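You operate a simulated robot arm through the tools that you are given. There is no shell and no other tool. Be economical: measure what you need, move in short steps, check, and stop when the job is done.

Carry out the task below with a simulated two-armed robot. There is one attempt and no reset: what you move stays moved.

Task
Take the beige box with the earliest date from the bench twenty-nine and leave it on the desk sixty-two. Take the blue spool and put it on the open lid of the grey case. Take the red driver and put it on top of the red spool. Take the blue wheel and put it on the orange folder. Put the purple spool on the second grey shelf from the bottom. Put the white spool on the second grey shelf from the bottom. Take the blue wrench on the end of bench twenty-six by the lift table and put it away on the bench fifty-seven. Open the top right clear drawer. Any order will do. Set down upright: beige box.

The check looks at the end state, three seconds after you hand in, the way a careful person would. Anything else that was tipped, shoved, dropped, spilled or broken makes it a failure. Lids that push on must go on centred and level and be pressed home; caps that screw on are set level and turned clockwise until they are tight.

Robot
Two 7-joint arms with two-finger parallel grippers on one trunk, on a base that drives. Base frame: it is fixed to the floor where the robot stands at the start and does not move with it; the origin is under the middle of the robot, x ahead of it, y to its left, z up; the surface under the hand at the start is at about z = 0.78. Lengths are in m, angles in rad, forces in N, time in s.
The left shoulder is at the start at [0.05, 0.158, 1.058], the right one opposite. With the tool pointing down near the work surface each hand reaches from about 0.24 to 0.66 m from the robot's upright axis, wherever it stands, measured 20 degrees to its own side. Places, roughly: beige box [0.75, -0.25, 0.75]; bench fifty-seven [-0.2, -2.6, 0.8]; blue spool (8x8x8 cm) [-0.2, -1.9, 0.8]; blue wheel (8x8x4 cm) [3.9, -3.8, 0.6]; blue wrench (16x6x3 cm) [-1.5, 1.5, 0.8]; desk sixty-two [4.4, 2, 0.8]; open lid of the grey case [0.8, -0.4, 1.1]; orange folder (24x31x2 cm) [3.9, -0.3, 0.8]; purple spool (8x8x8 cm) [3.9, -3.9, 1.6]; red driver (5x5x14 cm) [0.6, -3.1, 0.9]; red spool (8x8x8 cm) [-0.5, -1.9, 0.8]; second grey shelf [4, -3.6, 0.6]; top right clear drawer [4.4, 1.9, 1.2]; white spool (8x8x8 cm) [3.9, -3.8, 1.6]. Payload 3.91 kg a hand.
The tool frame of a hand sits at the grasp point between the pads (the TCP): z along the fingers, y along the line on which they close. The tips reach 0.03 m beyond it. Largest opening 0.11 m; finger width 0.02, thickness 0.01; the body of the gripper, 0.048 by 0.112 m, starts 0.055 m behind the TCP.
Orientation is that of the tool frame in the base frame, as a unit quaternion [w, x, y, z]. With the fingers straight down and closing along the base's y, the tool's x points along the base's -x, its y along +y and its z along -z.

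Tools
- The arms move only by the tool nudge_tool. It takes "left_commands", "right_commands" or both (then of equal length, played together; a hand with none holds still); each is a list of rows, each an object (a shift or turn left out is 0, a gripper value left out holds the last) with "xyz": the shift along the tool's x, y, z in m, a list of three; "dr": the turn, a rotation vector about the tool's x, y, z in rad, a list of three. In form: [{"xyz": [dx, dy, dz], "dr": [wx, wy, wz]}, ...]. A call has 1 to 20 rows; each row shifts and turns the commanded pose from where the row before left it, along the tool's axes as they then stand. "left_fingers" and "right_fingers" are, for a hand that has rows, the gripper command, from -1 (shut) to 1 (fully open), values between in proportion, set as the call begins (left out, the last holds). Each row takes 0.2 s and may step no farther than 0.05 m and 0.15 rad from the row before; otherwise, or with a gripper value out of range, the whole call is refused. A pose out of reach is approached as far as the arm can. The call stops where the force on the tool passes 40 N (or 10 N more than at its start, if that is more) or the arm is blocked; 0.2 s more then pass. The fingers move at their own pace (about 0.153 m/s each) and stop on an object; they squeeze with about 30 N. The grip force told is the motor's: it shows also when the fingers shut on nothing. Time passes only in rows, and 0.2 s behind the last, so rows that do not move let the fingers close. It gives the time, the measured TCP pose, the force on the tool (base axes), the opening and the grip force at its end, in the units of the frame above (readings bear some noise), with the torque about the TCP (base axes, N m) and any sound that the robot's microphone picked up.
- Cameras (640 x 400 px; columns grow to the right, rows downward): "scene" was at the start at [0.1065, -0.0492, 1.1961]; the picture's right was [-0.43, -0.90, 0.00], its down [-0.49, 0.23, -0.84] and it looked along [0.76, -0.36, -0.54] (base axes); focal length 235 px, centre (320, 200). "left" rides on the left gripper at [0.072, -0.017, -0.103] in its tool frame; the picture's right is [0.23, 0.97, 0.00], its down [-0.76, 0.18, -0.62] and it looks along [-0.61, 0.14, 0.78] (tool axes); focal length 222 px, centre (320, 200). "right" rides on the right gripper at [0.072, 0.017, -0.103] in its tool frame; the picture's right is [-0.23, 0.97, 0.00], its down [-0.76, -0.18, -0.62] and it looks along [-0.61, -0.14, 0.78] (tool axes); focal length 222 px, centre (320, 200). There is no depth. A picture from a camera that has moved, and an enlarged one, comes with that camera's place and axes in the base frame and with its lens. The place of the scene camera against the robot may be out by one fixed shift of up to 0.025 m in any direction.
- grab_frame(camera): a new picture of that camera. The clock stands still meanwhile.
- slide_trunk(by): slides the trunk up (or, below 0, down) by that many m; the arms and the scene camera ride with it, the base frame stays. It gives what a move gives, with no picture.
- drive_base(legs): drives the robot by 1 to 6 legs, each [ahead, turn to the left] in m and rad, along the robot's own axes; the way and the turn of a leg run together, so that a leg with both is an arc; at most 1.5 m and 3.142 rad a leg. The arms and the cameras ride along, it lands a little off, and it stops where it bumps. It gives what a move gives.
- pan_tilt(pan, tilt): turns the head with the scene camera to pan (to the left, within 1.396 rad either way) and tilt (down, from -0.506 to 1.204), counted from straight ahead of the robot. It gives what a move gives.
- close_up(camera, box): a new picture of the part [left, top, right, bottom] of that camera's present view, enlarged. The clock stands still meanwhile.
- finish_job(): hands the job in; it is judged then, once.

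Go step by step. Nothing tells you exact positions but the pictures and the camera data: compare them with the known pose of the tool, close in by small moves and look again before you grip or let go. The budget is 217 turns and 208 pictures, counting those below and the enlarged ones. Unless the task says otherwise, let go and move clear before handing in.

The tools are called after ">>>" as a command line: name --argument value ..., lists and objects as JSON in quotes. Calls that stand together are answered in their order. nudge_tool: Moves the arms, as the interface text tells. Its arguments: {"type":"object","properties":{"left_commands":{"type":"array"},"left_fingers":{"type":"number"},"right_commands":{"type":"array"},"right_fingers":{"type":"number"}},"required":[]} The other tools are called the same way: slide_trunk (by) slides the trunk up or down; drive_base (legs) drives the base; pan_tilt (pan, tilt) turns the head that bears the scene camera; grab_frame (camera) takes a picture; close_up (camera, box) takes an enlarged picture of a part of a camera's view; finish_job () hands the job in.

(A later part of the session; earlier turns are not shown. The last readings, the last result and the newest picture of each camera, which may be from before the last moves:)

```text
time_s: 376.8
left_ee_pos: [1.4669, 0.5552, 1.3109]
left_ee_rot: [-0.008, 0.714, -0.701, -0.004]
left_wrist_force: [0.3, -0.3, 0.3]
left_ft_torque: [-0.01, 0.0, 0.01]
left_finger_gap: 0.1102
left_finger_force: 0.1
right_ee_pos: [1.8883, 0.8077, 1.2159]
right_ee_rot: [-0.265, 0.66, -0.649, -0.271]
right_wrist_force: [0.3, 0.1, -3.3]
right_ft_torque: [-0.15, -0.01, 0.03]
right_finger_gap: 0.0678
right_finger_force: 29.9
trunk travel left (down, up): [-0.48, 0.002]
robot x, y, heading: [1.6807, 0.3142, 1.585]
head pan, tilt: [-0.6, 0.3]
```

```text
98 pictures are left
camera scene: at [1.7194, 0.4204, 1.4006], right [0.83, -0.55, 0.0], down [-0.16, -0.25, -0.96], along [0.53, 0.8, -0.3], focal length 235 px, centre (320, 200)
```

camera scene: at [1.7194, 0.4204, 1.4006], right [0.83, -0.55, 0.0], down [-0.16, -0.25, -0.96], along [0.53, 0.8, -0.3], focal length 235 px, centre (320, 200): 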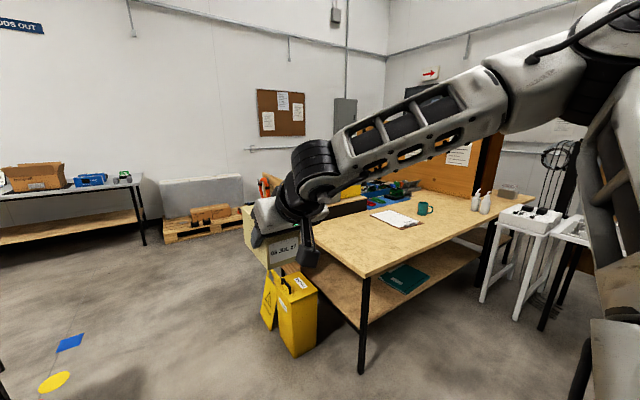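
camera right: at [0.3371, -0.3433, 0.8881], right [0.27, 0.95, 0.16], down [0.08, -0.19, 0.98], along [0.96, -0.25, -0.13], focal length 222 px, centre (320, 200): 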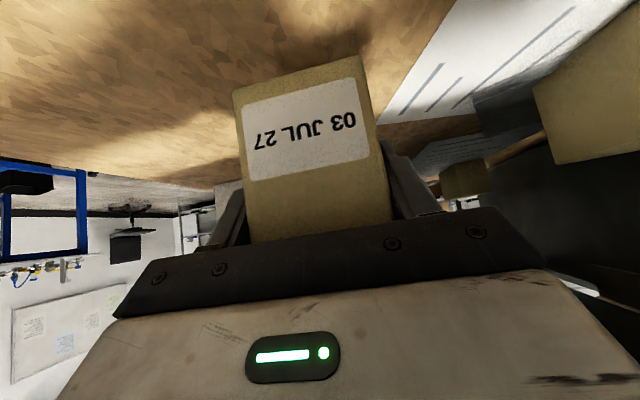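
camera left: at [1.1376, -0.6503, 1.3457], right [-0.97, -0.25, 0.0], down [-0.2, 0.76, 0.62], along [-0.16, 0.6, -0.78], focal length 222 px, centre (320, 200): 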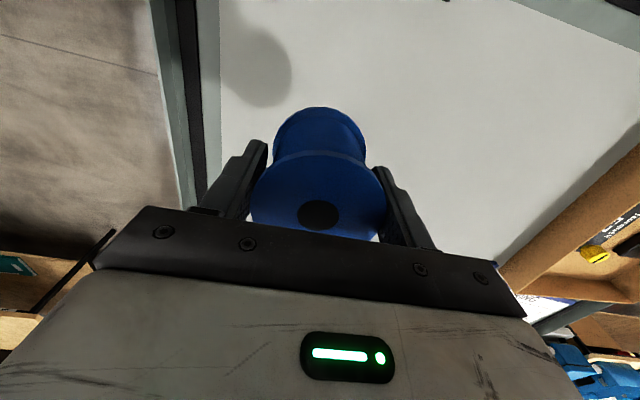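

I turn to face east to see what lies there.

>>> drive_base --legs '[[0, -1.3]]'

>>> pan_tilt --pan 0.1 --tilt 0.25

>>> grab_frame --camera "scene"

```text
time_s: 380.4
left_ee_pos: [1.8563, 0.5866, 1.3111]
left_ee_rot: [0.009, -0.147, 0.989, -0.001]
left_wrist_force: [-0.1, 0.1, 0.3]
left_ft_torque: [0.01, 0.02, 0.02]
left_finger_gap: 0.1099
left_finger_force: 0.0
right_ee_pos: [2.214, 0.2511, 1.2153]
right_ee_rot: [0.375, -0.136, 0.915, 0.057]
right_wrist_force: [0.1, 0.5, -3.8]
right_ft_torque: [-0.03, 0.15, -0.02]
right_finger_gap: 0.0679
right_finger_force: 29.9
trunk travel left (down, up): [-0.48, 0.002]
robot x, y, heading: [1.6817, 0.3112, 0.295]
head pan, tilt: [-0.6, 0.3]
```

```text
time_s: 381.5
left_ee_pos: [1.8563, 0.5868, 1.3129]
left_ee_rot: [0.009, -0.146, 0.989, -0.003]
left_wrist_force: [-0.7, -0.1, -0.2]
left_ft_torque: [0.01, -0.02, -0.01]
left_finger_gap: 0.11
left_finger_force: 0.0
right_ee_pos: [2.2132, 0.2514, 1.2154]
right_ee_rot: [0.375, -0.136, 0.915, 0.057]
right_wrist_force: [-0.4, -1.3, -3.6]
right_ft_torque: [-0.05, 0.09, 0.02]
right_finger_gap: 0.068
right_finger_force: 29.8
trunk travel left (down, up): [-0.48, 0.002]
robot x, y, heading: [1.6814, 0.3138, 0.299]
head pan, tilt: [0.099, 0.25]
```

```text
97 pictures are left
camera scene: at [1.7934, 0.3493, 1.4053], right [0.38, -0.92, 0.0], down [-0.23, -0.09, -0.97], along [0.9, 0.37, -0.25], focal length 235 px, centre (320, 200)
```

scene: 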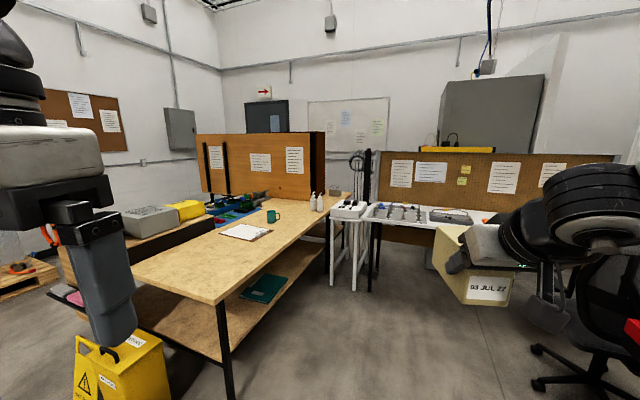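

The drawers and desk 62 seem to be near or behind the orange panel at x ≈ 4.2. I move closer between the two desks for a better view.

>>> drive_base --legs '[[0, -0.3], [1.0, 0], [0, 0.5]]'

>>> pan_tilt --pan 0.0 --tilt 0.2

>>> grab_frame --camera "scene"

```text
time_s: 389.1
left_ee_pos: [2.8043, 0.6053, 1.3124]
left_ee_rot: [0.008, -0.243, 0.97, -0.001]
left_wrist_force: [0.0, -0.6, 0.3]
left_ft_torque: [-0.03, 0.02, 0.04]
left_finger_gap: 0.11
left_finger_force: 0.1
right_ee_pos: [3.2202, 0.3454, 1.2153]
right_ee_rot: [0.368, -0.224, 0.898, 0.092]
right_wrist_force: [0.5, -0.1, -3.1]
right_ft_torque: [-0.11, 0.08, -0.02]
right_finger_gap: 0.0678
right_finger_force: 30.3
trunk travel left (down, up): [-0.48, 0.002]
robot x, y, heading: [2.6848, 0.3029, 0.489]
head pan, tilt: [0.099, 0.25]
```

```text
time_s: 389.8
left_ee_pos: [2.803, 0.6058, 1.3115]
left_ee_rot: [0.009, -0.243, 0.97, -0.002]
left_wrist_force: [-0.2, -0.4, -0.2]
left_ft_torque: [0.01, -0.04, 0.0]
left_finger_gap: 0.11
left_finger_force: 0.1
right_ee_pos: [3.2195, 0.3464, 1.2155]
right_ee_rot: [0.367, -0.224, 0.898, 0.093]
right_wrist_force: [-0.3, -0.1, -3.1]
right_ft_torque: [-0.06, 0.13, -0.01]
right_finger_gap: 0.0677
right_finger_force: 30.3
trunk travel left (down, up): [-0.48, 0.002]
robot x, y, heading: [2.6848, 0.3044, 0.495]
head pan, tilt: [0.0, 0.201]
```

```text
96 pictures are left
camera scene: at [2.7897, 0.3546, 1.4099], right [0.47, -0.88, 0.0], down [-0.18, -0.09, -0.98], along [0.87, 0.46, -0.2], focal length 235 px, centre (320, 200)
```

scene: 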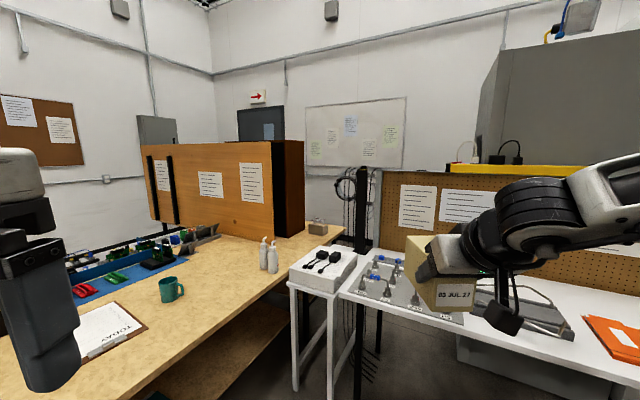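

The cabinet's front must face the other (east) side, so I must go round the north end. I drive back and north to look.

>>> drive_base --legs '[[0, -0.49], [-1.1, 0], [0, 1.57], [1.5, 0]]'

>>> pan_tilt --pan -0.7 --tilt 0.25

>>> grab_frame --camera "scene"

```text
time_s: 407.8
left_ee_pos: [1.355, 2.0786, 1.3115]
left_ee_rot: [-0.009, 0.714, -0.7, -0.002]
left_wrist_force: [0.4, -0.8, 0.2]
left_ft_torque: [-0.01, 0.03, -0.01]
left_finger_gap: 0.1102
left_finger_force: 0.0
right_ee_pos: [1.7769, 2.3312, 1.2158]
right_ee_rot: [-0.265, 0.66, -0.649, -0.271]
right_wrist_force: [0.4, 0.3, -3.4]
right_ft_torque: [-0.14, -0.01, 0.02]
right_finger_gap: 0.0676
right_finger_force: 30.6
trunk travel left (down, up): [-0.48, 0.002]
robot x, y, heading: [1.5674, 1.8344, 1.586]
head pan, tilt: [0.0, 0.201]
```

```text
time_s: 408.9
left_ee_pos: [1.3548, 2.0773, 1.3114]
left_ee_rot: [-0.008, 0.713, -0.701, -0.005]
left_wrist_force: [-0.1, 0.7, 1.0]
left_ft_torque: [0.03, 0.01, 0.0]
left_finger_gap: 0.1102
left_finger_force: 0.0
right_ee_pos: [1.7758, 2.3306, 1.2156]
right_ee_rot: [-0.266, 0.66, -0.649, -0.271]
right_wrist_force: [0.5, 0.0, -3.7]
right_ft_torque: [-0.13, 0.01, -0.01]
right_finger_gap: 0.0679
right_finger_force: 30.2
trunk travel left (down, up): [-0.48, 0.002]
robot x, y, heading: [1.567, 1.8356, 1.588]
head pan, tilt: [-0.7, 0.25]
```

```text
95 pictures are left
camera scene: at [1.6152, 1.9375, 1.4054], right [0.78, -0.63, 0.0], down [-0.16, -0.19, -0.97], along [0.61, 0.75, -0.25], focal length 235 px, centre (320, 200)
```

scene: 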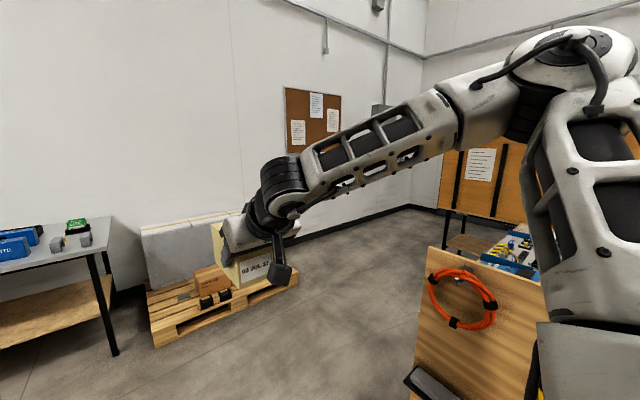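

There's an aisle on the north side (y ≈ 3.0). I go up and east along it.

>>> drive_base --legs '[[1.2, 0], [0, -1.58], [1.5, 0], [0.4, 0]]'

>>> pan_tilt --pan 0.0 --tilt 0.3

>>> grab_frame --camera "scene"

```text
time_s: 428.1
left_ee_pos: [3.6913, 3.295, 1.3117]
left_ee_rot: [0.01, -0.012, 1.0, -0.004]
left_wrist_force: [0.1, -0.3, -0.1]
left_ft_torque: [0.0, 0.0, -0.02]
left_finger_gap: 0.11
left_finger_force: 0.1
right_ee_pos: [3.9485, 2.8769, 1.2171]
right_ee_rot: [0.38, -0.013, 0.925, 0.007]
right_wrist_force: [-15.1, 1.7, -1.7]
right_ft_torque: [0.05, 0.46, -0.4]
right_finger_gap: 0.0676
right_finger_force: 29.8
trunk travel left (down, up): [-0.48, 0.002]
robot x, y, heading: [3.4523, 3.0759, 0.023]
head pan, tilt: [-0.7, 0.25]
```

```text
time_s: 429.1
left_ee_pos: [3.6909, 3.2952, 1.3125]
left_ee_rot: [0.01, -0.013, 1.0, -0.003]
left_wrist_force: [0.6, 0.9, 0.3]
left_ft_torque: [0.01, -0.04, -0.01]
left_finger_gap: 0.1099
left_finger_force: 0.1
right_ee_pos: [3.9472, 2.8778, 1.2156]
right_ee_rot: [0.379, -0.013, 0.925, 0.007]
right_wrist_force: [-13.2, 2.5, -5.9]
right_ft_torque: [0.11, 0.06, -0.27]
right_finger_gap: 0.068
right_finger_force: 29.7
trunk travel left (down, up): [-0.48, 0.002]
robot x, y, heading: [3.4535, 3.0771, 0.026]
head pan, tilt: [0.0, 0.3]
```

```text
94 pictures are left
camera scene: at [3.5713, 3.0697, 1.4008], right [0.02, -1.0, 0.0], down [-0.29, -0.01, -0.96], along [0.96, 0.02, -0.29], focal length 235 px, centre (320, 200)
```

scene: 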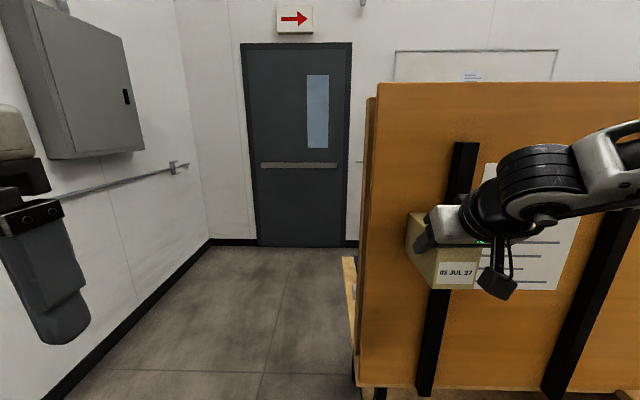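

The held box just touched the partition's face lightly (13 N). I back off at once, check, then go around through the wide corridor by the door.

>>> drive_base --legs '[[-0.25, 0]]'

>>> close_up --camera "scene" --box '[340, 60, 640, 400]'

>>> drive_base --legs '[[0, 0.65], [0.95, 0], [0, -0.68], [1.25, 0], [0, -1.57]]'

>>> pan_tilt --pan -0.5 --tilt 0.3

>>> grab_frame --camera "scene"

```text
time_s: 430.9
left_ee_pos: [3.4457, 3.2896, 1.3105]
left_ee_rot: [0.009, -0.014, 1.0, -0.003]
left_wrist_force: [-0.5, 0.0, 0.0]
left_ft_torque: [-0.01, -0.04, -0.02]
left_finger_gap: 0.11
left_finger_force: 0.1
right_ee_pos: [3.7016, 2.8713, 1.2168]
right_ee_rot: [0.379, -0.013, 0.925, 0.007]
right_wrist_force: [-0.6, 0.8, -2.6]
right_ft_torque: [0.01, 0.03, -0.02]
right_finger_gap: 0.068
right_finger_force: 30.0
trunk travel left (down, up): [-0.48, 0.002]
robot x, y, heading: [3.205, 3.0722, 0.027]
head pan, tilt: [0.0, 0.3]
```

```text
1.18 times, centred on (490, 230) of scene
camera zoom: at [3.325, 3.0635, 1.4007], right [0.03, -1.0, 0.0], down [-0.3, -0.01, -0.96], along [0.96, 0.02, -0.3], focal length 276 px, centre (120, 165)
```

zoom: 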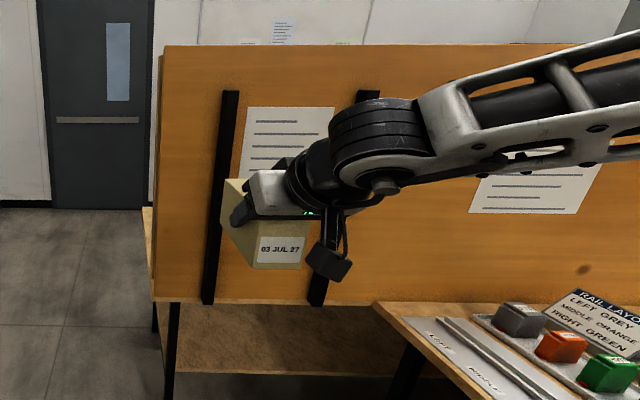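

```text
time_s: 449.0
left_ee_pos: [5.3858, 3.3856, 1.3107]
left_ee_rot: [0.004, 0.705, 0.709, -0.008]
left_wrist_force: [0.3, 0.5, -0.3]
left_ft_torque: [0.0, 0.0, -0.03]
left_finger_gap: 0.11
left_finger_force: 0.0
right_ee_pos: [4.9616, 3.1384, 1.2153]
right_ee_rot: [0.27, 0.653, 0.656, -0.266]
right_wrist_force: [0.4, 0.5, -3.6]
right_ft_torque: [0.07, 0.0, -0.01]
right_finger_gap: 0.0681
right_finger_force: 29.9
trunk travel left (down, up): [-0.48, 0.002]
robot x, y, heading: [5.1725, 3.6307, -1.567]
head pan, tilt: [0.0, 0.3]
```

```text
time_s: 450.0
left_ee_pos: [5.3848, 3.3856, 1.3111]
left_ee_rot: [0.004, 0.706, 0.708, -0.008]
left_wrist_force: [-0.5, 1.3, -0.4]
left_ft_torque: [-0.01, 0.03, -0.02]
left_finger_gap: 0.11
left_finger_force: 0.1
right_ee_pos: [4.9612, 3.1393, 1.2142]
right_ee_rot: [0.269, 0.653, 0.656, -0.266]
right_wrist_force: [-0.2, 0.8, -4.0]
right_ft_torque: [0.07, -0.04, 0.02]
right_finger_gap: 0.068
right_finger_force: 30.4
trunk travel left (down, up): [-0.48, 0.002]
robot x, y, heading: [5.1718, 3.6303, -1.567]
head pan, tilt: [-0.499, 0.3]
```

```text
92 pictures are left
camera scene: at [5.1145, 3.4963, 1.4006], right [-0.88, 0.48, 0.0], down [0.14, 0.26, -0.96], along [-0.45, -0.84, -0.3], focal length 235 px, centre (320, 200)
```

scene: 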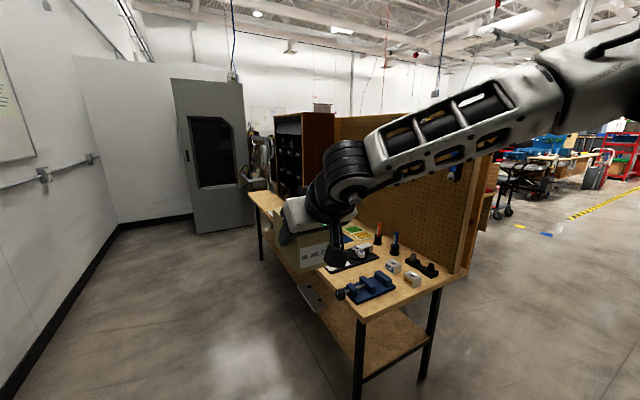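

Desk 62 runs along y with its front edge at x ≈ 4.70 and the drawer cabinet at its far end. I drive south and face west.

>>> drive_base --legs '[[1.3, 0.0], [0, -1.57]]'

>>> pan_tilt --pan 0.2 --tilt 0.4

>>> grab_frame --camera "scene"

```text
time_s: 460.3
left_ee_pos: [4.9389, 2.1418, 1.3118]
left_ee_rot: [-0.003, 1.0, -0.008, -0.008]
left_wrist_force: [0.0, -0.9, -0.9]
left_ft_torque: [-0.01, -0.01, 0.0]
left_finger_gap: 0.11
left_finger_force: 0.0
right_ee_pos: [4.6995, 2.5709, 1.2164]
right_ee_rot: [-0.003, 0.925, -0.008, -0.379]
right_wrist_force: [0.9, 0.3, -3.6]
right_ft_torque: [-0.01, -0.08, 0.01]
right_finger_gap: 0.0678
right_finger_force: 30.2
trunk travel left (down, up): [-0.48, 0.002]
robot x, y, heading: [5.1895, 2.3491, 3.129]
head pan, tilt: [-0.499, 0.3]
```

```text
time_s: 461.4
left_ee_pos: [4.9389, 2.1411, 1.3122]
left_ee_rot: [-0.004, 1.0, -0.008, -0.008]
left_wrist_force: [0.6, -1.0, 0.6]
left_ft_torque: [-0.04, 0.01, -0.02]
left_finger_gap: 0.1101
left_finger_force: 0.0
right_ee_pos: [4.7002, 2.5707, 1.215]
right_ee_rot: [-0.002, 0.926, -0.007, -0.378]
right_wrist_force: [0.3, -0.3, -3.4]
right_ft_torque: [0.0, -0.12, -0.01]
right_finger_gap: 0.0677
right_finger_force: 30.0
trunk travel left (down, up): [-0.48, 0.002]
robot x, y, heading: [5.1858, 2.3492, 3.124]
head pan, tilt: [0.201, 0.4]
```

```text
91 pictures are left
camera scene: at [5.0414, 2.3227, 1.3914], right [-0.18, 0.98, 0.0], down [0.38, 0.07, -0.92], along [-0.91, -0.17, -0.39], focal length 235 px, centre (320, 200)
```

scene: 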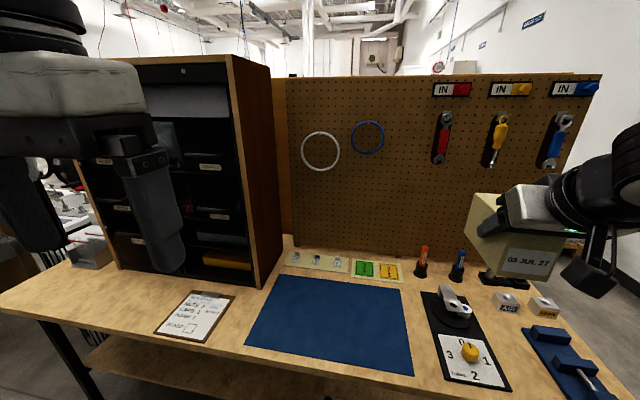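

The cabinet with clear drawers is on the left part of desk 62. Bare wood lies in front of the cabinet; I'll put the box there, so I move the base south in line with it.

>>> drive_base --legs '[[0, 1.64], [0.95, 0], [0, -1.63]]'

>>> slide_trunk --by -0.1

>>> pan_tilt --pan -0.25 --tilt 0.45

>>> grab_frame --camera "scene"

```text
time_s: 474.2
left_ee_pos: [5.0132, 1.1942, 1.3125]
left_ee_rot: [-0.003, 1.0, 0.017, -0.009]
left_wrist_force: [0.4, -0.7, 0.4]
left_ft_torque: [0.0, 0.01, 0.05]
left_finger_gap: 0.1099
left_finger_force: 0.1
right_ee_pos: [4.7534, 1.6112, 1.2143]
right_ee_rot: [0.007, 0.926, 0.015, -0.378]
right_wrist_force: [0.5, -0.4, -3.5]
right_ft_torque: [0.01, -0.1, 0.03]
right_finger_gap: 0.0679
right_finger_force: 30.5
trunk travel left (down, up): [-0.48, 0.002]
robot x, y, heading: [5.2491, 1.4155, -3.112]
head pan, tilt: [0.201, 0.4]
```

```text
time_s: 475.5
left_ee_pos: [5.0128, 1.1935, 1.2122]
left_ee_rot: [-0.004, 1.0, 0.017, -0.009]
left_wrist_force: [-0.2, -0.3, -0.7]
left_ft_torque: [-0.01, 0.01, 0.0]
left_finger_gap: 0.1101
left_finger_force: 0.0
right_ee_pos: [4.7537, 1.6119, 1.1147]
right_ee_rot: [0.007, 0.926, 0.016, -0.378]
right_wrist_force: [0.5, 0.2, -3.2]
right_ft_torque: [0.0, -0.08, 0.01]
right_finger_gap: 0.0678
right_finger_force: 30.0
trunk travel left (down, up): [-0.38, 0.102]
robot x, y, heading: [5.2507, 1.4164, -3.11]
head pan, tilt: [0.201, 0.4]
```

```text
time_s: 476.4
left_ee_pos: [5.0124, 1.1946, 1.2121]
left_ee_rot: [-0.003, 1.0, 0.016, -0.008]
left_wrist_force: [-0.5, -0.3, -0.1]
left_ft_torque: [0.02, -0.03, 0.0]
left_finger_gap: 0.11
left_finger_force: 0.0
right_ee_pos: [4.7536, 1.6109, 1.1142]
right_ee_rot: [0.007, 0.925, 0.016, -0.379]
right_wrist_force: [-0.1, -0.6, -3.0]
right_ft_torque: [-0.03, -0.12, 0.0]
right_finger_gap: 0.0677
right_finger_force: 30.0
trunk travel left (down, up): [-0.38, 0.102]
robot x, y, heading: [5.2501, 1.4126, -3.109]
head pan, tilt: [-0.25, 0.45]
```

```text
90 pictures are left
camera scene: at [5.1066, 1.4216, 1.2867], right [0.21, 0.98, 0.0], down [0.43, -0.09, -0.9], along [-0.88, 0.19, -0.44], focal length 235 px, centre (320, 200)
```

scene: 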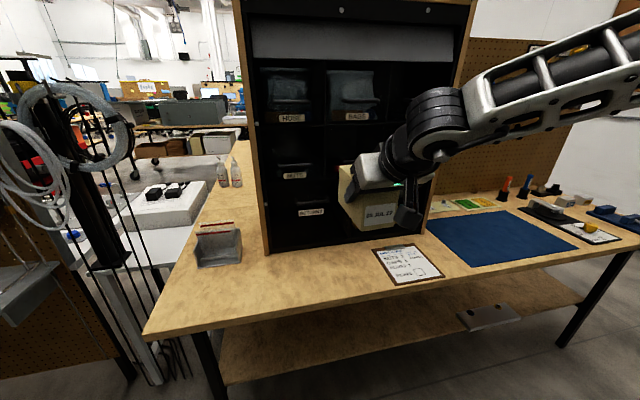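

Bare wood in front of the cabinet at about (4.58, 1.6) is free. I drive in 15 cm and lower via the trunk.

>>> drive_base --legs '[[0.15, 0]]'

>>> slide_trunk --by -0.24

>>> grab_frame --camera "scene"

>>> grab_frame --camera "right"

```text
time_s: 477.8
left_ee_pos: [4.8618, 1.1895, 1.2122]
left_ee_rot: [-0.003, 1.0, 0.017, -0.009]
left_wrist_force: [0.4, 0.5, 0.0]
left_ft_torque: [-0.01, -0.02, -0.04]
left_finger_gap: 0.1101
left_finger_force: 0.0
right_ee_pos: [4.6022, 1.6062, 1.1158]
right_ee_rot: [0.007, 0.925, 0.015, -0.378]
right_wrist_force: [-0.2, 0.6, -3.4]
right_ft_torque: [0.02, -0.08, -0.01]
right_finger_gap: 0.068
right_finger_force: 29.8
trunk travel left (down, up): [-0.38, 0.102]
robot x, y, heading: [5.0961, 1.4098, -3.11]
head pan, tilt: [-0.25, 0.45]
```

```text
time_s: 480.3
left_ee_pos: [4.8624, 1.1898, 0.9724]
left_ee_rot: [-0.003, 1.0, 0.017, -0.009]
left_wrist_force: [-0.1, -0.3, 0.3]
left_ft_torque: [0.0, -0.01, 0.0]
left_finger_gap: 0.1101
left_finger_force: 0.0
right_ee_pos: [4.6032, 1.6062, 0.8752]
right_ee_rot: [0.007, 0.925, 0.016, -0.378]
right_wrist_force: [-0.1, 0.1, -2.6]
right_ft_torque: [0.01, -0.06, 0.01]
right_finger_gap: 0.0678
right_finger_force: 29.5
trunk travel left (down, up): [-0.14, 0.342]
robot x, y, heading: [5.097, 1.4102, -3.112]
head pan, tilt: [-0.25, 0.45]
```

```text
89 pictures are left
camera scene: at [4.9562, 1.4168, 1.0467], right [0.22, 0.98, 0.0], down [0.43, -0.09, -0.9], along [-0.88, 0.19, -0.44], focal length 235 px, centre (320, 200)
```

scene: 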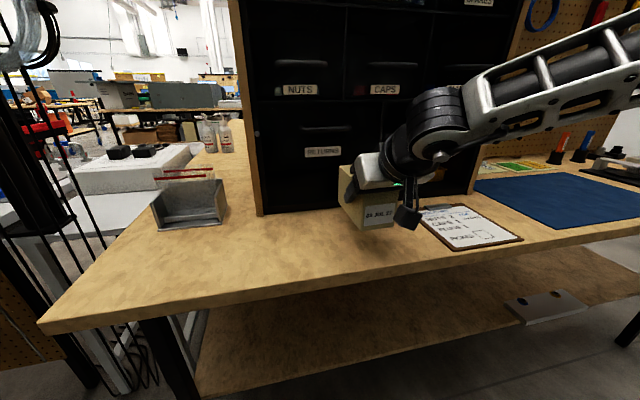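

```text
88 pictures are left
camera right: at [4.7272, 1.5941, 0.898], right [-0.13, -0.98, 0.16], down [-0.11, 0.18, 0.98], along [-0.99, 0.11, -0.13], focal length 222 px, centre (320, 200)
```

right: 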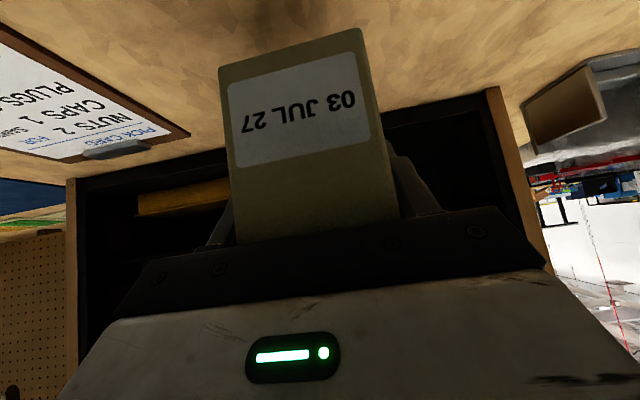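

Clear. I lower slowly with the arm.

>>> nudge_tool --right_commands '[{"xyz": [0.007, 0, 0.0071]}, {"xyz": [0.007, 0, 0.0071]}, {"xyz": [0.0035, 0, 0.0036]}, {"xyz": [0.0021, 0, 0.0021]}, {"xyz": [0.0021, 0, 0.0021]}, {"xyz": [0.0014, 0, 0.0014]}, {"xyz": [0.0014, 0, 0.0014]}, {}]'

```text
time_s: 482.1
left_ee_pos: [4.8636, 1.1893, 0.9722]
left_ee_rot: [-0.003, 1.0, 0.016, -0.009]
left_wrist_force: [0.3, 1.4, 0.1]
left_ft_torque: [0.01, 0.01, 0.03]
left_finger_gap: 0.1099
left_finger_force: 0.1
right_ee_pos: [4.6035, 1.606, 0.8406]
right_ee_rot: [0.007, 0.926, 0.016, -0.377]
right_wrist_force: [0.2, -0.1, -3.4]
right_ft_torque: [-0.05, -0.09, 0.02]
right_finger_gap: 0.0681
right_finger_force: 29.9
trunk travel left (down, up): [-0.14, 0.342]
robot x, y, heading: [5.098, 1.4097, -3.109]
head pan, tilt: [-0.25, 0.45]
```

>>> nudge_tool --right_commands '[{"xyz": [0.0014, 0, 0.0014]}, {"xyz": [0.0007, 0, 0.0007]}, {"xyz": [0.0007, 0, 0.0007]}, {"xyz": [0.0007, 0, 0.0007]}, {"xyz": [0.0007, 0, 0.0007]}, {}]'

>>> close_up --camera "scene" --box '[300, 140, 480, 260]'

```text
time_s: 483.5
left_ee_pos: [4.8615, 1.1898, 0.9715]
left_ee_rot: [-0.003, 1.0, 0.017, -0.008]
left_wrist_force: [0.2, 0.1, -0.4]
left_ft_torque: [-0.01, 0.0, -0.03]
left_finger_gap: 0.1101
left_finger_force: 0.0
right_ee_pos: [4.6035, 1.6058, 0.8336]
right_ee_rot: [0.007, 0.926, 0.016, -0.378]
right_wrist_force: [0.0, -0.3, -2.6]
right_ft_torque: [-0.02, -0.13, 0.06]
right_finger_gap: 0.0678
right_finger_force: 29.7
trunk travel left (down, up): [-0.14, 0.342]
robot x, y, heading: [5.1005, 1.4066, -3.109]
head pan, tilt: [-0.25, 0.45]
```

```text
3.33 times, centred on (390, 200) of scene
camera zoom: at [4.9561, 1.4168, 1.0467], right [0.22, 0.98, 0.0], down [0.43, -0.09, -0.9], along [-0.88, 0.19, -0.44], focal length 782 px, centre (87, 200)
```

zoom: 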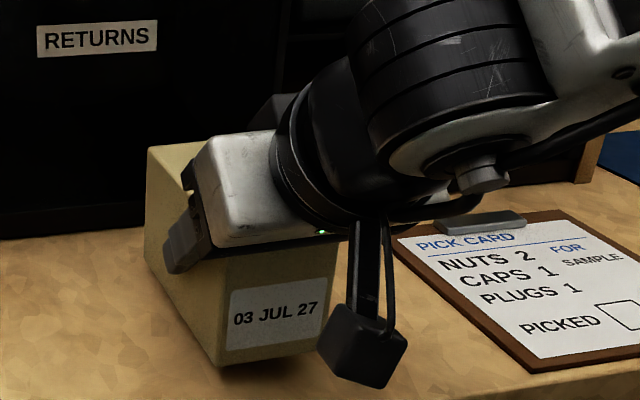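

>>> nudge_tool --right_commands '[{"xyz": [0.0014, 0, 0.0014]}, {"xyz": [0.0014, 0, 0.0014]}, {"xyz": [0.0014, 0, 0.0014]}, {"xyz": [0.0007, 0, 0.0007]}, {"xyz": [0.0007, 0, 0.0007]}, {}]'

```text
time_s: 484.9
left_ee_pos: [4.8614, 1.1897, 0.9719]
left_ee_rot: [-0.003, 1.0, 0.017, -0.008]
left_wrist_force: [0.5, -0.2, 0.1]
left_ft_torque: [0.03, 0.0, 0.02]
left_finger_gap: 0.1098
left_finger_force: 0.2
right_ee_pos: [4.604, 1.6073, 0.8259]
right_ee_rot: [0.007, 0.926, 0.016, -0.378]
right_wrist_force: [0.4, 0.1, -2.6]
right_ft_torque: [0.02, -0.1, 0.01]
right_finger_gap: 0.0679
right_finger_force: 30.3
trunk travel left (down, up): [-0.14, 0.342]
robot x, y, heading: [5.1005, 1.409, -3.113]
head pan, tilt: [-0.25, 0.45]
```

>>> nudge_tool --right_commands '[{"xyz": [0.0014, 0, 0.0014]}, {"xyz": [0.0014, 0, 0.0014]}, {"xyz": [0.0014, 0, 0.0014]}, {"xyz": [0.0014, 0, 0.0014]}, {"xyz": [0.0014, 0, 0.0014]}, {}]'

>>> close_up --camera "scene" --box '[300, 140, 480, 260]'

```text
time_s: 486.3
left_ee_pos: [4.8626, 1.1895, 0.9719]
left_ee_rot: [-0.003, 1.0, 0.016, -0.009]
left_wrist_force: [0.4, 0.6, 0.2]
left_ft_torque: [0.01, -0.02, 0.01]
left_finger_gap: 0.1101
left_finger_force: 0.0
right_ee_pos: [4.6029, 1.6064, 0.8195]
right_ee_rot: [0.006, 0.924, 0.016, -0.381]
right_wrist_force: [1.2, 5.3, 19.5]
right_ft_torque: [0.26, -0.92, 0.14]
right_finger_gap: 0.0678
right_finger_force: 30.2
trunk travel left (down, up): [-0.14, 0.342]
robot x, y, heading: [5.1007, 1.4091, -3.113]
head pan, tilt: [-0.25, 0.45]
```

```text
3.33 times, centred on (390, 200) of scene
camera zoom: at [4.9575, 1.4167, 1.0472], right [0.22, 0.98, 0.0], down [0.42, -0.09, -0.9], along [-0.88, 0.19, -0.43], focal length 782 px, centre (87, 200)
```

zoom: 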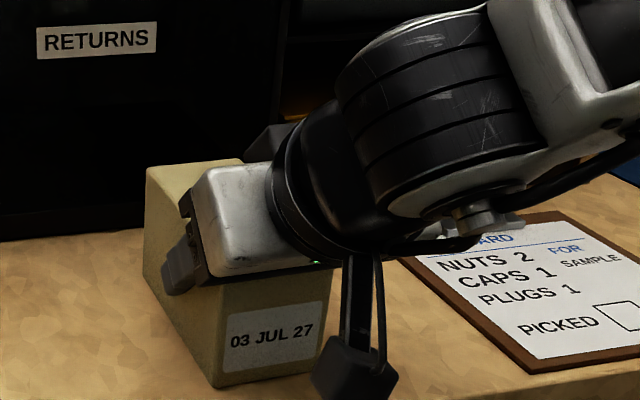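

Contact made. I relieve, open, and withdraw along the tool axis.

>>> nudge_tool --right_commands '[{"xyz": [-0.0014, 0, -0.0014]}, {}]'

>>> nudge_tool --right_commands '[{}, {}, {}, {"xyz": [0, 0, -0.02]}, {"xyz": [0, 0, -0.04]}, {"xyz": [0, 0, -0.04]}, {"xyz": [0, 0, -0.04]}, {}]' --right_fingers 0.9

>>> grab_frame --camera "scene"

```text
time_s: 486.9
left_ee_pos: [4.8633, 1.19, 0.9715]
left_ee_rot: [-0.004, 1.0, 0.016, -0.01]
left_wrist_force: [-0.4, 0.1, 0.8]
left_ft_torque: [0.0, -0.01, 0.01]
left_finger_gap: 0.11
left_finger_force: 0.2
right_ee_pos: [4.6034, 1.6045, 0.8189]
right_ee_rot: [0.006, 0.925, 0.015, -0.379]
right_wrist_force: [-3.1, 4.8, 12.2]
right_ft_torque: [0.22, 0.97, -0.22]
right_finger_gap: 0.0681
right_finger_force: 30.4
trunk travel left (down, up): [-0.14, 0.342]
robot x, y, heading: [5.1034, 1.4083, -3.109]
head pan, tilt: [-0.25, 0.45]
```

```text
time_s: 488.7
left_ee_pos: [4.8626, 1.1896, 0.9725]
left_ee_rot: [-0.004, 1.0, 0.018, -0.009]
left_wrist_force: [0.7, 0.2, -0.6]
left_ft_torque: [0.01, -0.02, -0.01]
left_finger_gap: 0.1098
left_finger_force: 0.0
right_ee_pos: [4.7023, 1.6095, 0.9194]
right_ee_rot: [0.007, 0.926, 0.015, -0.378]
right_wrist_force: [0.1, 0.1, 0.3]
right_ft_torque: [-0.01, 0.02, 0.0]
right_finger_gap: 0.1045
right_finger_force: 0.2
trunk travel left (down, up): [-0.14, 0.342]
robot x, y, heading: [5.1009, 1.4088, -3.113]
head pan, tilt: [-0.25, 0.45]
```

```text
85 pictures are left
camera scene: at [4.9564, 1.4168, 1.0467], right [0.22, 0.98, 0.0], down [0.42, -0.09, -0.9], along [-0.88, 0.19, -0.44], focal length 235 px, centre (320, 200)
```

scene: 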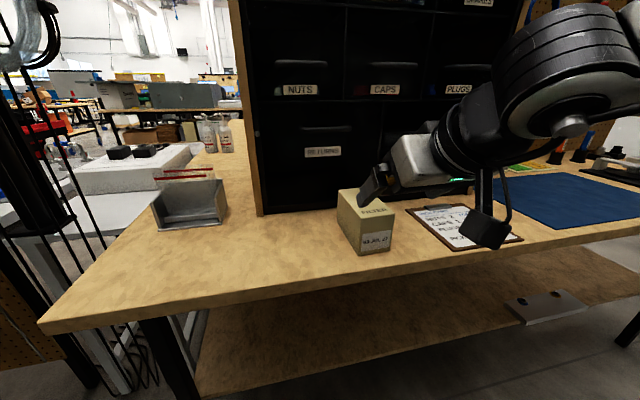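

The box stands upright on desk 62. Now the drawer: I back off, raise the trunk and look at the cabinet.

>>> drive_base --legs '[[-0.2, 0]]'

>>> slide_trunk --by 0.28

>>> nudge_tool --right_commands '[{"xyz": [0, -0.05, 0]}, {"xyz": [0, -0.05, 0]}, {"xyz": [0, -0.05, 0]}, {}]'

>>> pan_tilt --pan -0.3 --tilt 0.15

>>> grab_frame --camera "scene"

```text
time_s: 490.3
left_ee_pos: [5.0626, 1.1973, 0.9713]
left_ee_rot: [-0.003, 1.0, 0.015, -0.009]
left_wrist_force: [0.9, 0.4, 0.2]
left_ft_torque: [0.0, 0.0, -0.02]
left_finger_gap: 0.1103
left_finger_force: 0.0
right_ee_pos: [4.9027, 1.6176, 0.9188]
right_ee_rot: [0.006, 0.925, 0.014, -0.379]
right_wrist_force: [0.5, 0.6, 0.7]
right_ft_torque: [0.0, -0.05, 0.03]
right_finger_gap: 0.1045
right_finger_force: 0.0
trunk travel left (down, up): [-0.14, 0.342]
robot x, y, heading: [5.3029, 1.4128, -3.115]
head pan, tilt: [-0.25, 0.45]
```

```text
time_s: 493.1
left_ee_pos: [5.0618, 1.197, 1.252]
left_ee_rot: [-0.003, 1.0, 0.014, -0.009]
left_wrist_force: [0.1, 0.2, 1.1]
left_ft_torque: [0.03, -0.01, 0.0]
left_finger_gap: 0.1098
left_finger_force: 0.0
right_ee_pos: [4.9032, 1.6176, 1.1982]
right_ee_rot: [0.006, 0.925, 0.013, -0.379]
right_wrist_force: [0.0, -0.4, -0.4]
right_ft_torque: [-0.02, 0.01, -0.02]
right_finger_gap: 0.1045
right_finger_force: 0.1
trunk travel left (down, up): [-0.42, 0.062]
robot x, y, heading: [5.3037, 1.416, -3.118]
head pan, tilt: [-0.25, 0.45]
```

```text
time_s: 494.1
left_ee_pos: [5.0634, 1.1963, 1.2517]
left_ee_rot: [-0.003, 1.0, 0.015, -0.008]
left_wrist_force: [-0.1, 0.4, 0.2]
left_ft_torque: [-0.02, -0.01, -0.01]
left_finger_gap: 0.11
left_finger_force: 0.0
right_ee_pos: [4.9006, 1.7669, 1.1988]
right_ee_rot: [0.006, 0.925, 0.015, -0.378]
right_wrist_force: [-0.4, -0.3, 0.5]
right_ft_torque: [0.02, -0.01, 0.0]
right_finger_gap: 0.1047
right_finger_force: 0.1
trunk travel left (down, up): [-0.42, 0.062]
robot x, y, heading: [5.3026, 1.4152, -3.11]
head pan, tilt: [-0.25, 0.45]
```

```text
time_s: 494.9
left_ee_pos: [5.0616, 1.1976, 1.2514]
left_ee_rot: [-0.003, 1.0, 0.015, -0.008]
left_wrist_force: [0.9, 0.3, -0.3]
left_ft_torque: [0.02, -0.05, -0.06]
left_finger_gap: 0.1099
left_finger_force: 0.1
right_ee_pos: [4.899, 1.7671, 1.1994]
right_ee_rot: [0.007, 0.925, 0.014, -0.379]
right_wrist_force: [0.1, -0.8, -0.7]
right_ft_torque: [-0.05, -0.03, -0.03]
right_finger_gap: 0.1045
right_finger_force: 0.0
trunk travel left (down, up): [-0.42, 0.062]
robot x, y, heading: [5.3036, 1.4161, -3.115]
head pan, tilt: [-0.3, 0.15]
```

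```text
84 pictures are left
camera scene: at [5.158, 1.428, 1.3546], right [0.27, 0.96, 0.0], down [0.14, -0.04, -0.99], along [-0.95, 0.27, -0.15], focal length 235 px, centre (320, 200)
```

scene: 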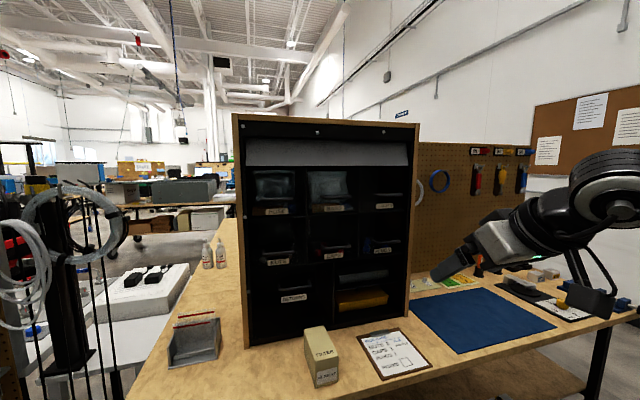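

>>> close_up --camera "scene" --box '[230, 110, 430, 350]'

>>> close_up --camera "scene" --box '[340, 155, 420, 225]'

```text
1.67 times, centred on (330, 230) of scene
camera zoom: at [5.158, 1.428, 1.3546], right [0.27, 0.96, 0.0], down [0.14, -0.04, -0.99], along [-0.95, 0.27, -0.15], focal length 391 px, centre (303, 150)
```

zoom: 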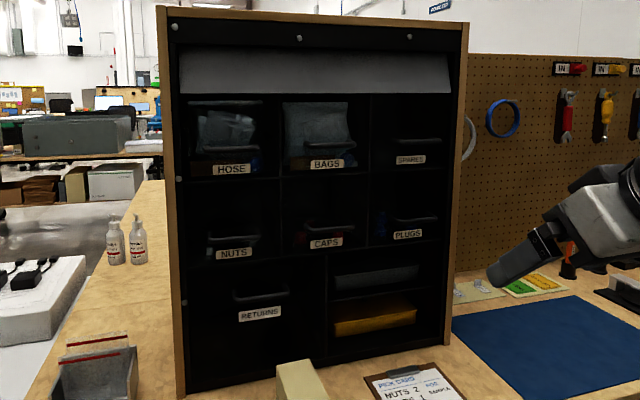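

```text
5.71 times, centred on (380, 190) of scene
camera zoom: at [5.158, 1.428, 1.3546], right [0.27, 0.96, 0.0], down [0.14, -0.04, -0.99], along [-0.95, 0.27, -0.15], focal length 1340 px, centre (-23, 257)
```

zoom: 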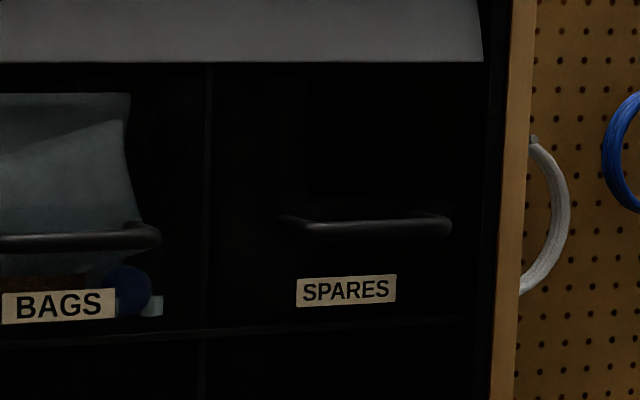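

Top right is "SPARES", with a horizontal bar handle at about (4.46, 1.868, 1.25). I level the right tool to horizontal, then roll it so the fingers close vertically.

>>> nudge_tool --right_commands '[{"dr": [0, -0.13, 0]}, {"dr": [0, -0.13, 0]}, {"dr": [0, -0.13, 0]}, {"dr": [0, -0.13, 0]}, {"dr": [0, -0.13, 0]}, {"dr": [0, -0.14, 0]}, {}]'

>>> nudge_tool --right_commands '[{"dr": [0, 0, 0.15]}, {"dr": [0, 0, 0.15]}, {"dr": [0, 0, 0.15]}, {"dr": [0, 0, 0.15]}, {"dr": [0, 0, 0.15]}, {"dr": [0, 0, 0.15]}, {"dr": [0, 0, 0.15]}, {"dr": [0, 0, 0.15]}, {"dr": [0, 0, 0.15]}, {"dr": [0, 0, 0.15]}, {"dr": [0, 0, 0.07]}, {}]'

```text
time_s: 496.6
left_ee_pos: [5.0623, 1.1966, 1.2508]
left_ee_rot: [-0.003, 1.0, 0.015, -0.009]
left_wrist_force: [-0.2, 0.0, 0.3]
left_ft_torque: [0.01, -0.01, 0.0]
left_finger_gap: 0.1101
left_finger_force: 0.1
right_ee_pos: [4.8935, 1.7763, 1.2006]
right_ee_rot: [0.009, 0.718, 0.007, -0.696]
right_wrist_force: [0.1, 0.8, 0.1]
right_ft_torque: [0.01, 0.0, 0.01]
right_finger_gap: 0.1047
right_finger_force: 0.0
right hand out of reach, approached as far as the arm can: row 5, 6
trunk travel left (down, up): [-0.42, 0.062]
robot x, y, heading: [5.3048, 1.4195, -3.11]
head pan, tilt: [-0.3, 0.15]
```

```text
time_s: 499.1
left_ee_pos: [5.0634, 1.1973, 1.2523]
left_ee_rot: [-0.003, 1.0, 0.014, -0.009]
left_wrist_force: [-0.2, 0.4, 0.1]
left_ft_torque: [0.0, 0.01, 0.01]
left_finger_gap: 0.11
left_finger_force: 0.1
right_ee_pos: [4.8931, 1.7776, 1.2001]
right_ee_rot: [0.506, 0.508, -0.494, -0.491]
right_wrist_force: [-0.4, 0.2, -0.1]
right_ft_torque: [0.02, -0.01, 0.0]
right_finger_gap: 0.1045
right_finger_force: 0.0
trunk travel left (down, up): [-0.42, 0.062]
robot x, y, heading: [5.3045, 1.4202, -3.114]
head pan, tilt: [-0.3, 0.15]
```

The tool is now horizontal with fingers closing vertically. I shift the base 0.22 m north to line up with the handle.

>>> drive_base --legs '[[0, -1.57], [0.2, 0], [0, 1.57]]'

>>> nudge_tool --right_commands '[{"xyz": [0, 0.025, 0]}, {"xyz": [0, 0.025, 0]}, {"xyz": [0, 0.0, 0]}]'

>>> grab_frame --camera "right"

```text
time_s: 508.4
left_ee_pos: [5.0545, 1.4005, 1.2518]
left_ee_rot: [-0.003, 1.0, 0.014, -0.009]
left_wrist_force: [-0.9, 0.6, 0.5]
left_ft_torque: [-0.02, 0.01, 0.02]
left_finger_gap: 0.1103
left_finger_force: 0.1
right_ee_pos: [4.8861, 1.9828, 1.2002]
right_ee_rot: [0.506, 0.508, -0.494, -0.492]
right_wrist_force: [-0.6, 0.5, -0.2]
right_ft_torque: [0.0, 0.0, 0.01]
right_finger_gap: 0.1045
right_finger_force: 0.1
trunk travel left (down, up): [-0.42, 0.062]
robot x, y, heading: [5.2921, 1.6189, -3.115]
head pan, tilt: [-0.3, 0.15]
```

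```text
time_s: 509.1
left_ee_pos: [5.0555, 1.4009, 1.2518]
left_ee_rot: [-0.003, 1.0, 0.013, -0.009]
left_wrist_force: [-0.5, -1.3, 0.0]
left_ft_torque: [-0.01, 0.01, 0.03]
left_finger_gap: 0.1099
left_finger_force: 0.0
right_ee_pos: [4.8875, 1.982, 1.2513]
right_ee_rot: [0.506, 0.509, -0.494, -0.491]
right_wrist_force: [-0.9, -0.3, 0.6]
right_ft_torque: [-0.02, 0.01, 0.0]
right_finger_gap: 0.1046
right_finger_force: 0.0
trunk travel left (down, up): [-0.42, 0.062]
robot x, y, heading: [5.2942, 1.6197, -3.118]
head pan, tilt: [-0.3, 0.15]
```

```text
81 pictures are left
camera right: at [4.9912, 1.9119, 1.2676], right [-0.01, 0.23, 0.97], down [0.6, 0.78, -0.17], along [-0.8, 0.59, -0.15], focal length 222 px, centre (320, 200)
```

right: 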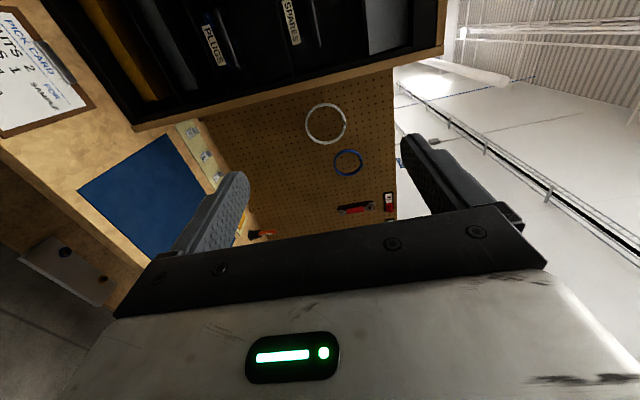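

I move the hand 11 cm south in line with the handle and look.

>>> nudge_tool --right_commands '[{"xyz": [0.04, 0, 0]}, {"xyz": [0.04, 0, 0]}, {"xyz": [0.034, 0, 0]}, {"xyz": [0, 0, 0.05]}, {"xyz": [0, 0, 0.05]}, {}]'

>>> grab_frame --camera "right"

>>> grab_frame --camera "scene"

```text
time_s: 510.6
left_ee_pos: [5.0545, 1.4011, 1.2514]
left_ee_rot: [-0.003, 1.0, 0.013, -0.009]
left_wrist_force: [0.2, 0.6, -0.5]
left_ft_torque: [0.0, 0.01, 0.01]
left_finger_gap: 0.1102
left_finger_force: 0.0
right_ee_pos: [4.7556, 1.8804, 1.2657]
right_ee_rot: [0.505, 0.508, -0.495, -0.492]
right_wrist_force: [-0.2, -0.2, 0.5]
right_ft_torque: [-0.02, -0.01, -0.02]
right_finger_gap: 0.1046
right_finger_force: 0.1
right hand out of reach, approached as far as the arm can: row 1, 2, 3
trunk travel left (down, up): [-0.42, 0.062]
robot x, y, heading: [5.2938, 1.6204, -3.119]
head pan, tilt: [-0.3, 0.15]
```

```text
80 pictures are left
camera right: at [4.8589, 1.812, 1.2826], right [-0.01, 0.23, 0.97], down [0.6, 0.78, -0.17], along [-0.8, 0.59, -0.14], focal length 222 px, centre (320, 200)
```

right: 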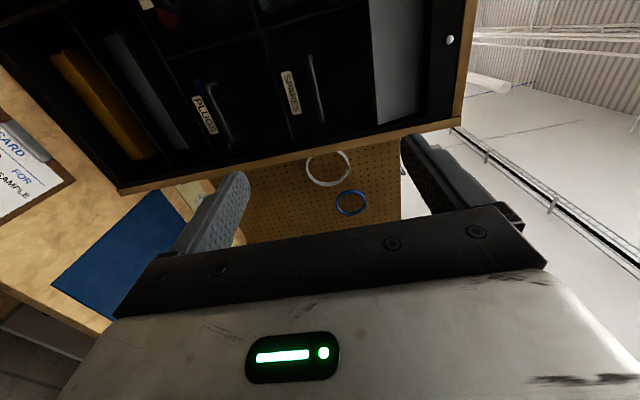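

```text
79 pictures are left
camera scene: at [5.151, 1.6323, 1.3547], right [0.27, 0.96, 0.0], down [0.14, -0.04, -0.99], along [-0.95, 0.27, -0.15], focal length 235 px, centre (320, 200)
```

scene: 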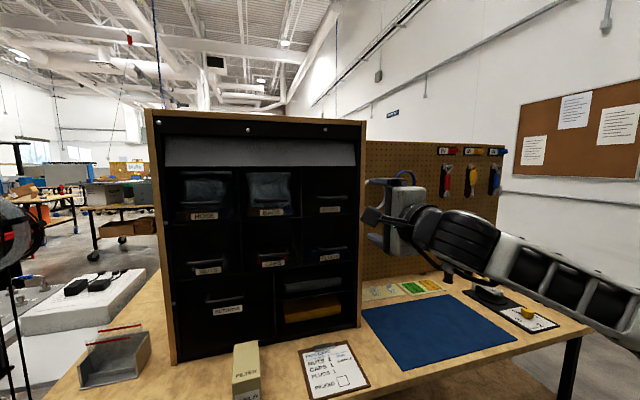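

Handle centre is about (4.44, 1.883, 1.253). I trim height, narrow the fingers, and drive in 0.2 m.

>>> nudge_tool --right_commands '[{"xyz": [-0.002, -0.012, 0]}, {}, {}]' --right_fingers 0.1

>>> drive_base --legs '[[0.2, 0]]'

>>> grab_frame --camera "right"

```text
time_s: 511.4
left_ee_pos: [5.0543, 1.401, 1.2522]
left_ee_rot: [-0.004, 1.0, 0.013, -0.009]
left_wrist_force: [0.9, 0.9, -0.4]
left_ft_torque: [-0.01, 0.0, -0.03]
left_finger_gap: 0.1101
left_finger_force: 0.1
right_ee_pos: [4.7541, 1.8832, 1.2534]
right_ee_rot: [0.506, 0.508, -0.494, -0.492]
right_wrist_force: [-0.3, 0.3, 0.7]
right_ft_torque: [0.01, -0.03, 0.0]
right_finger_gap: 0.0603
right_finger_force: 0.2
trunk travel left (down, up): [-0.42, 0.062]
robot x, y, heading: [5.2944, 1.6202, -3.117]
head pan, tilt: [-0.3, 0.15]
```

```text
time_s: 512.9
left_ee_pos: [4.857, 1.3964, 1.2524]
left_ee_rot: [-0.003, 1.0, 0.011, -0.009]
left_wrist_force: [0.0, -0.2, -0.6]
left_ft_torque: [-0.02, 0.0, -0.03]
left_finger_gap: 0.11
left_finger_force: 0.0
right_ee_pos: [4.5585, 1.8809, 1.2525]
right_ee_rot: [0.505, 0.507, -0.495, -0.493]
right_wrist_force: [-0.3, 0.2, -0.2]
right_ft_torque: [0.0, -0.01, -0.02]
right_finger_gap: 0.0604
right_finger_force: 0.0
trunk travel left (down, up): [-0.42, 0.062]
robot x, y, heading: [5.1, 1.6166, -3.118]
head pan, tilt: [-0.3, 0.15]
```

```text
78 pictures are left
camera right: at [4.6622, 1.8111, 1.2705], right [-0.01, 0.23, 0.97], down [0.61, 0.78, -0.17], along [-0.8, 0.59, -0.15], focal length 222 px, centre (320, 200)
```

right: 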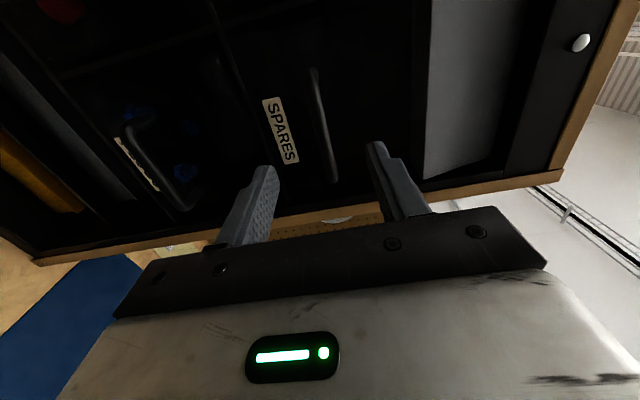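

Bar is centred between the fingers. I creep in 6 cm more.

>>> drive_base --legs '[[0.06, 0]]'

>>> grab_frame --camera "right"

```text
time_s: 513.9
left_ee_pos: [4.7969, 1.396, 1.2525]
left_ee_rot: [-0.003, 1.0, 0.011, -0.009]
left_wrist_force: [0.4, 0.1, -0.6]
left_ft_torque: [0.01, -0.02, 0.0]
left_finger_gap: 0.1098
left_finger_force: 0.2
right_ee_pos: [4.4967, 1.8795, 1.2534]
right_ee_rot: [0.506, 0.508, -0.494, -0.492]
right_wrist_force: [0.0, -0.5, 0.5]
right_ft_torque: [-0.03, 0.02, -0.01]
right_finger_gap: 0.0607
right_finger_force: 0.1
trunk travel left (down, up): [-0.42, 0.062]
robot x, y, heading: [5.0339, 1.6119, -3.118]
head pan, tilt: [-0.3, 0.15]
```

```text
77 pictures are left
camera right: at [4.6012, 1.8092, 1.2704], right [-0.01, 0.23, 0.97], down [0.6, 0.78, -0.17], along [-0.8, 0.59, -0.15], focal length 222 px, centre (320, 200)
```

right: 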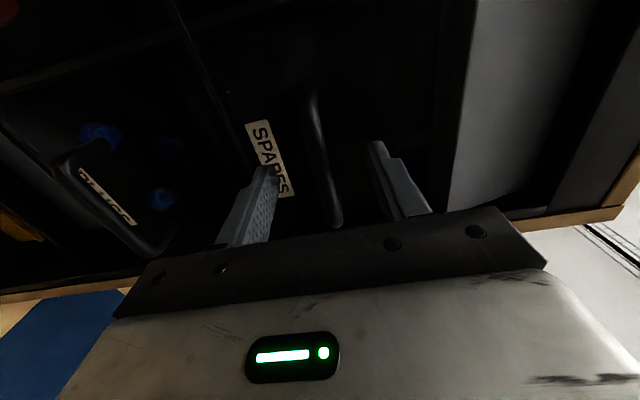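

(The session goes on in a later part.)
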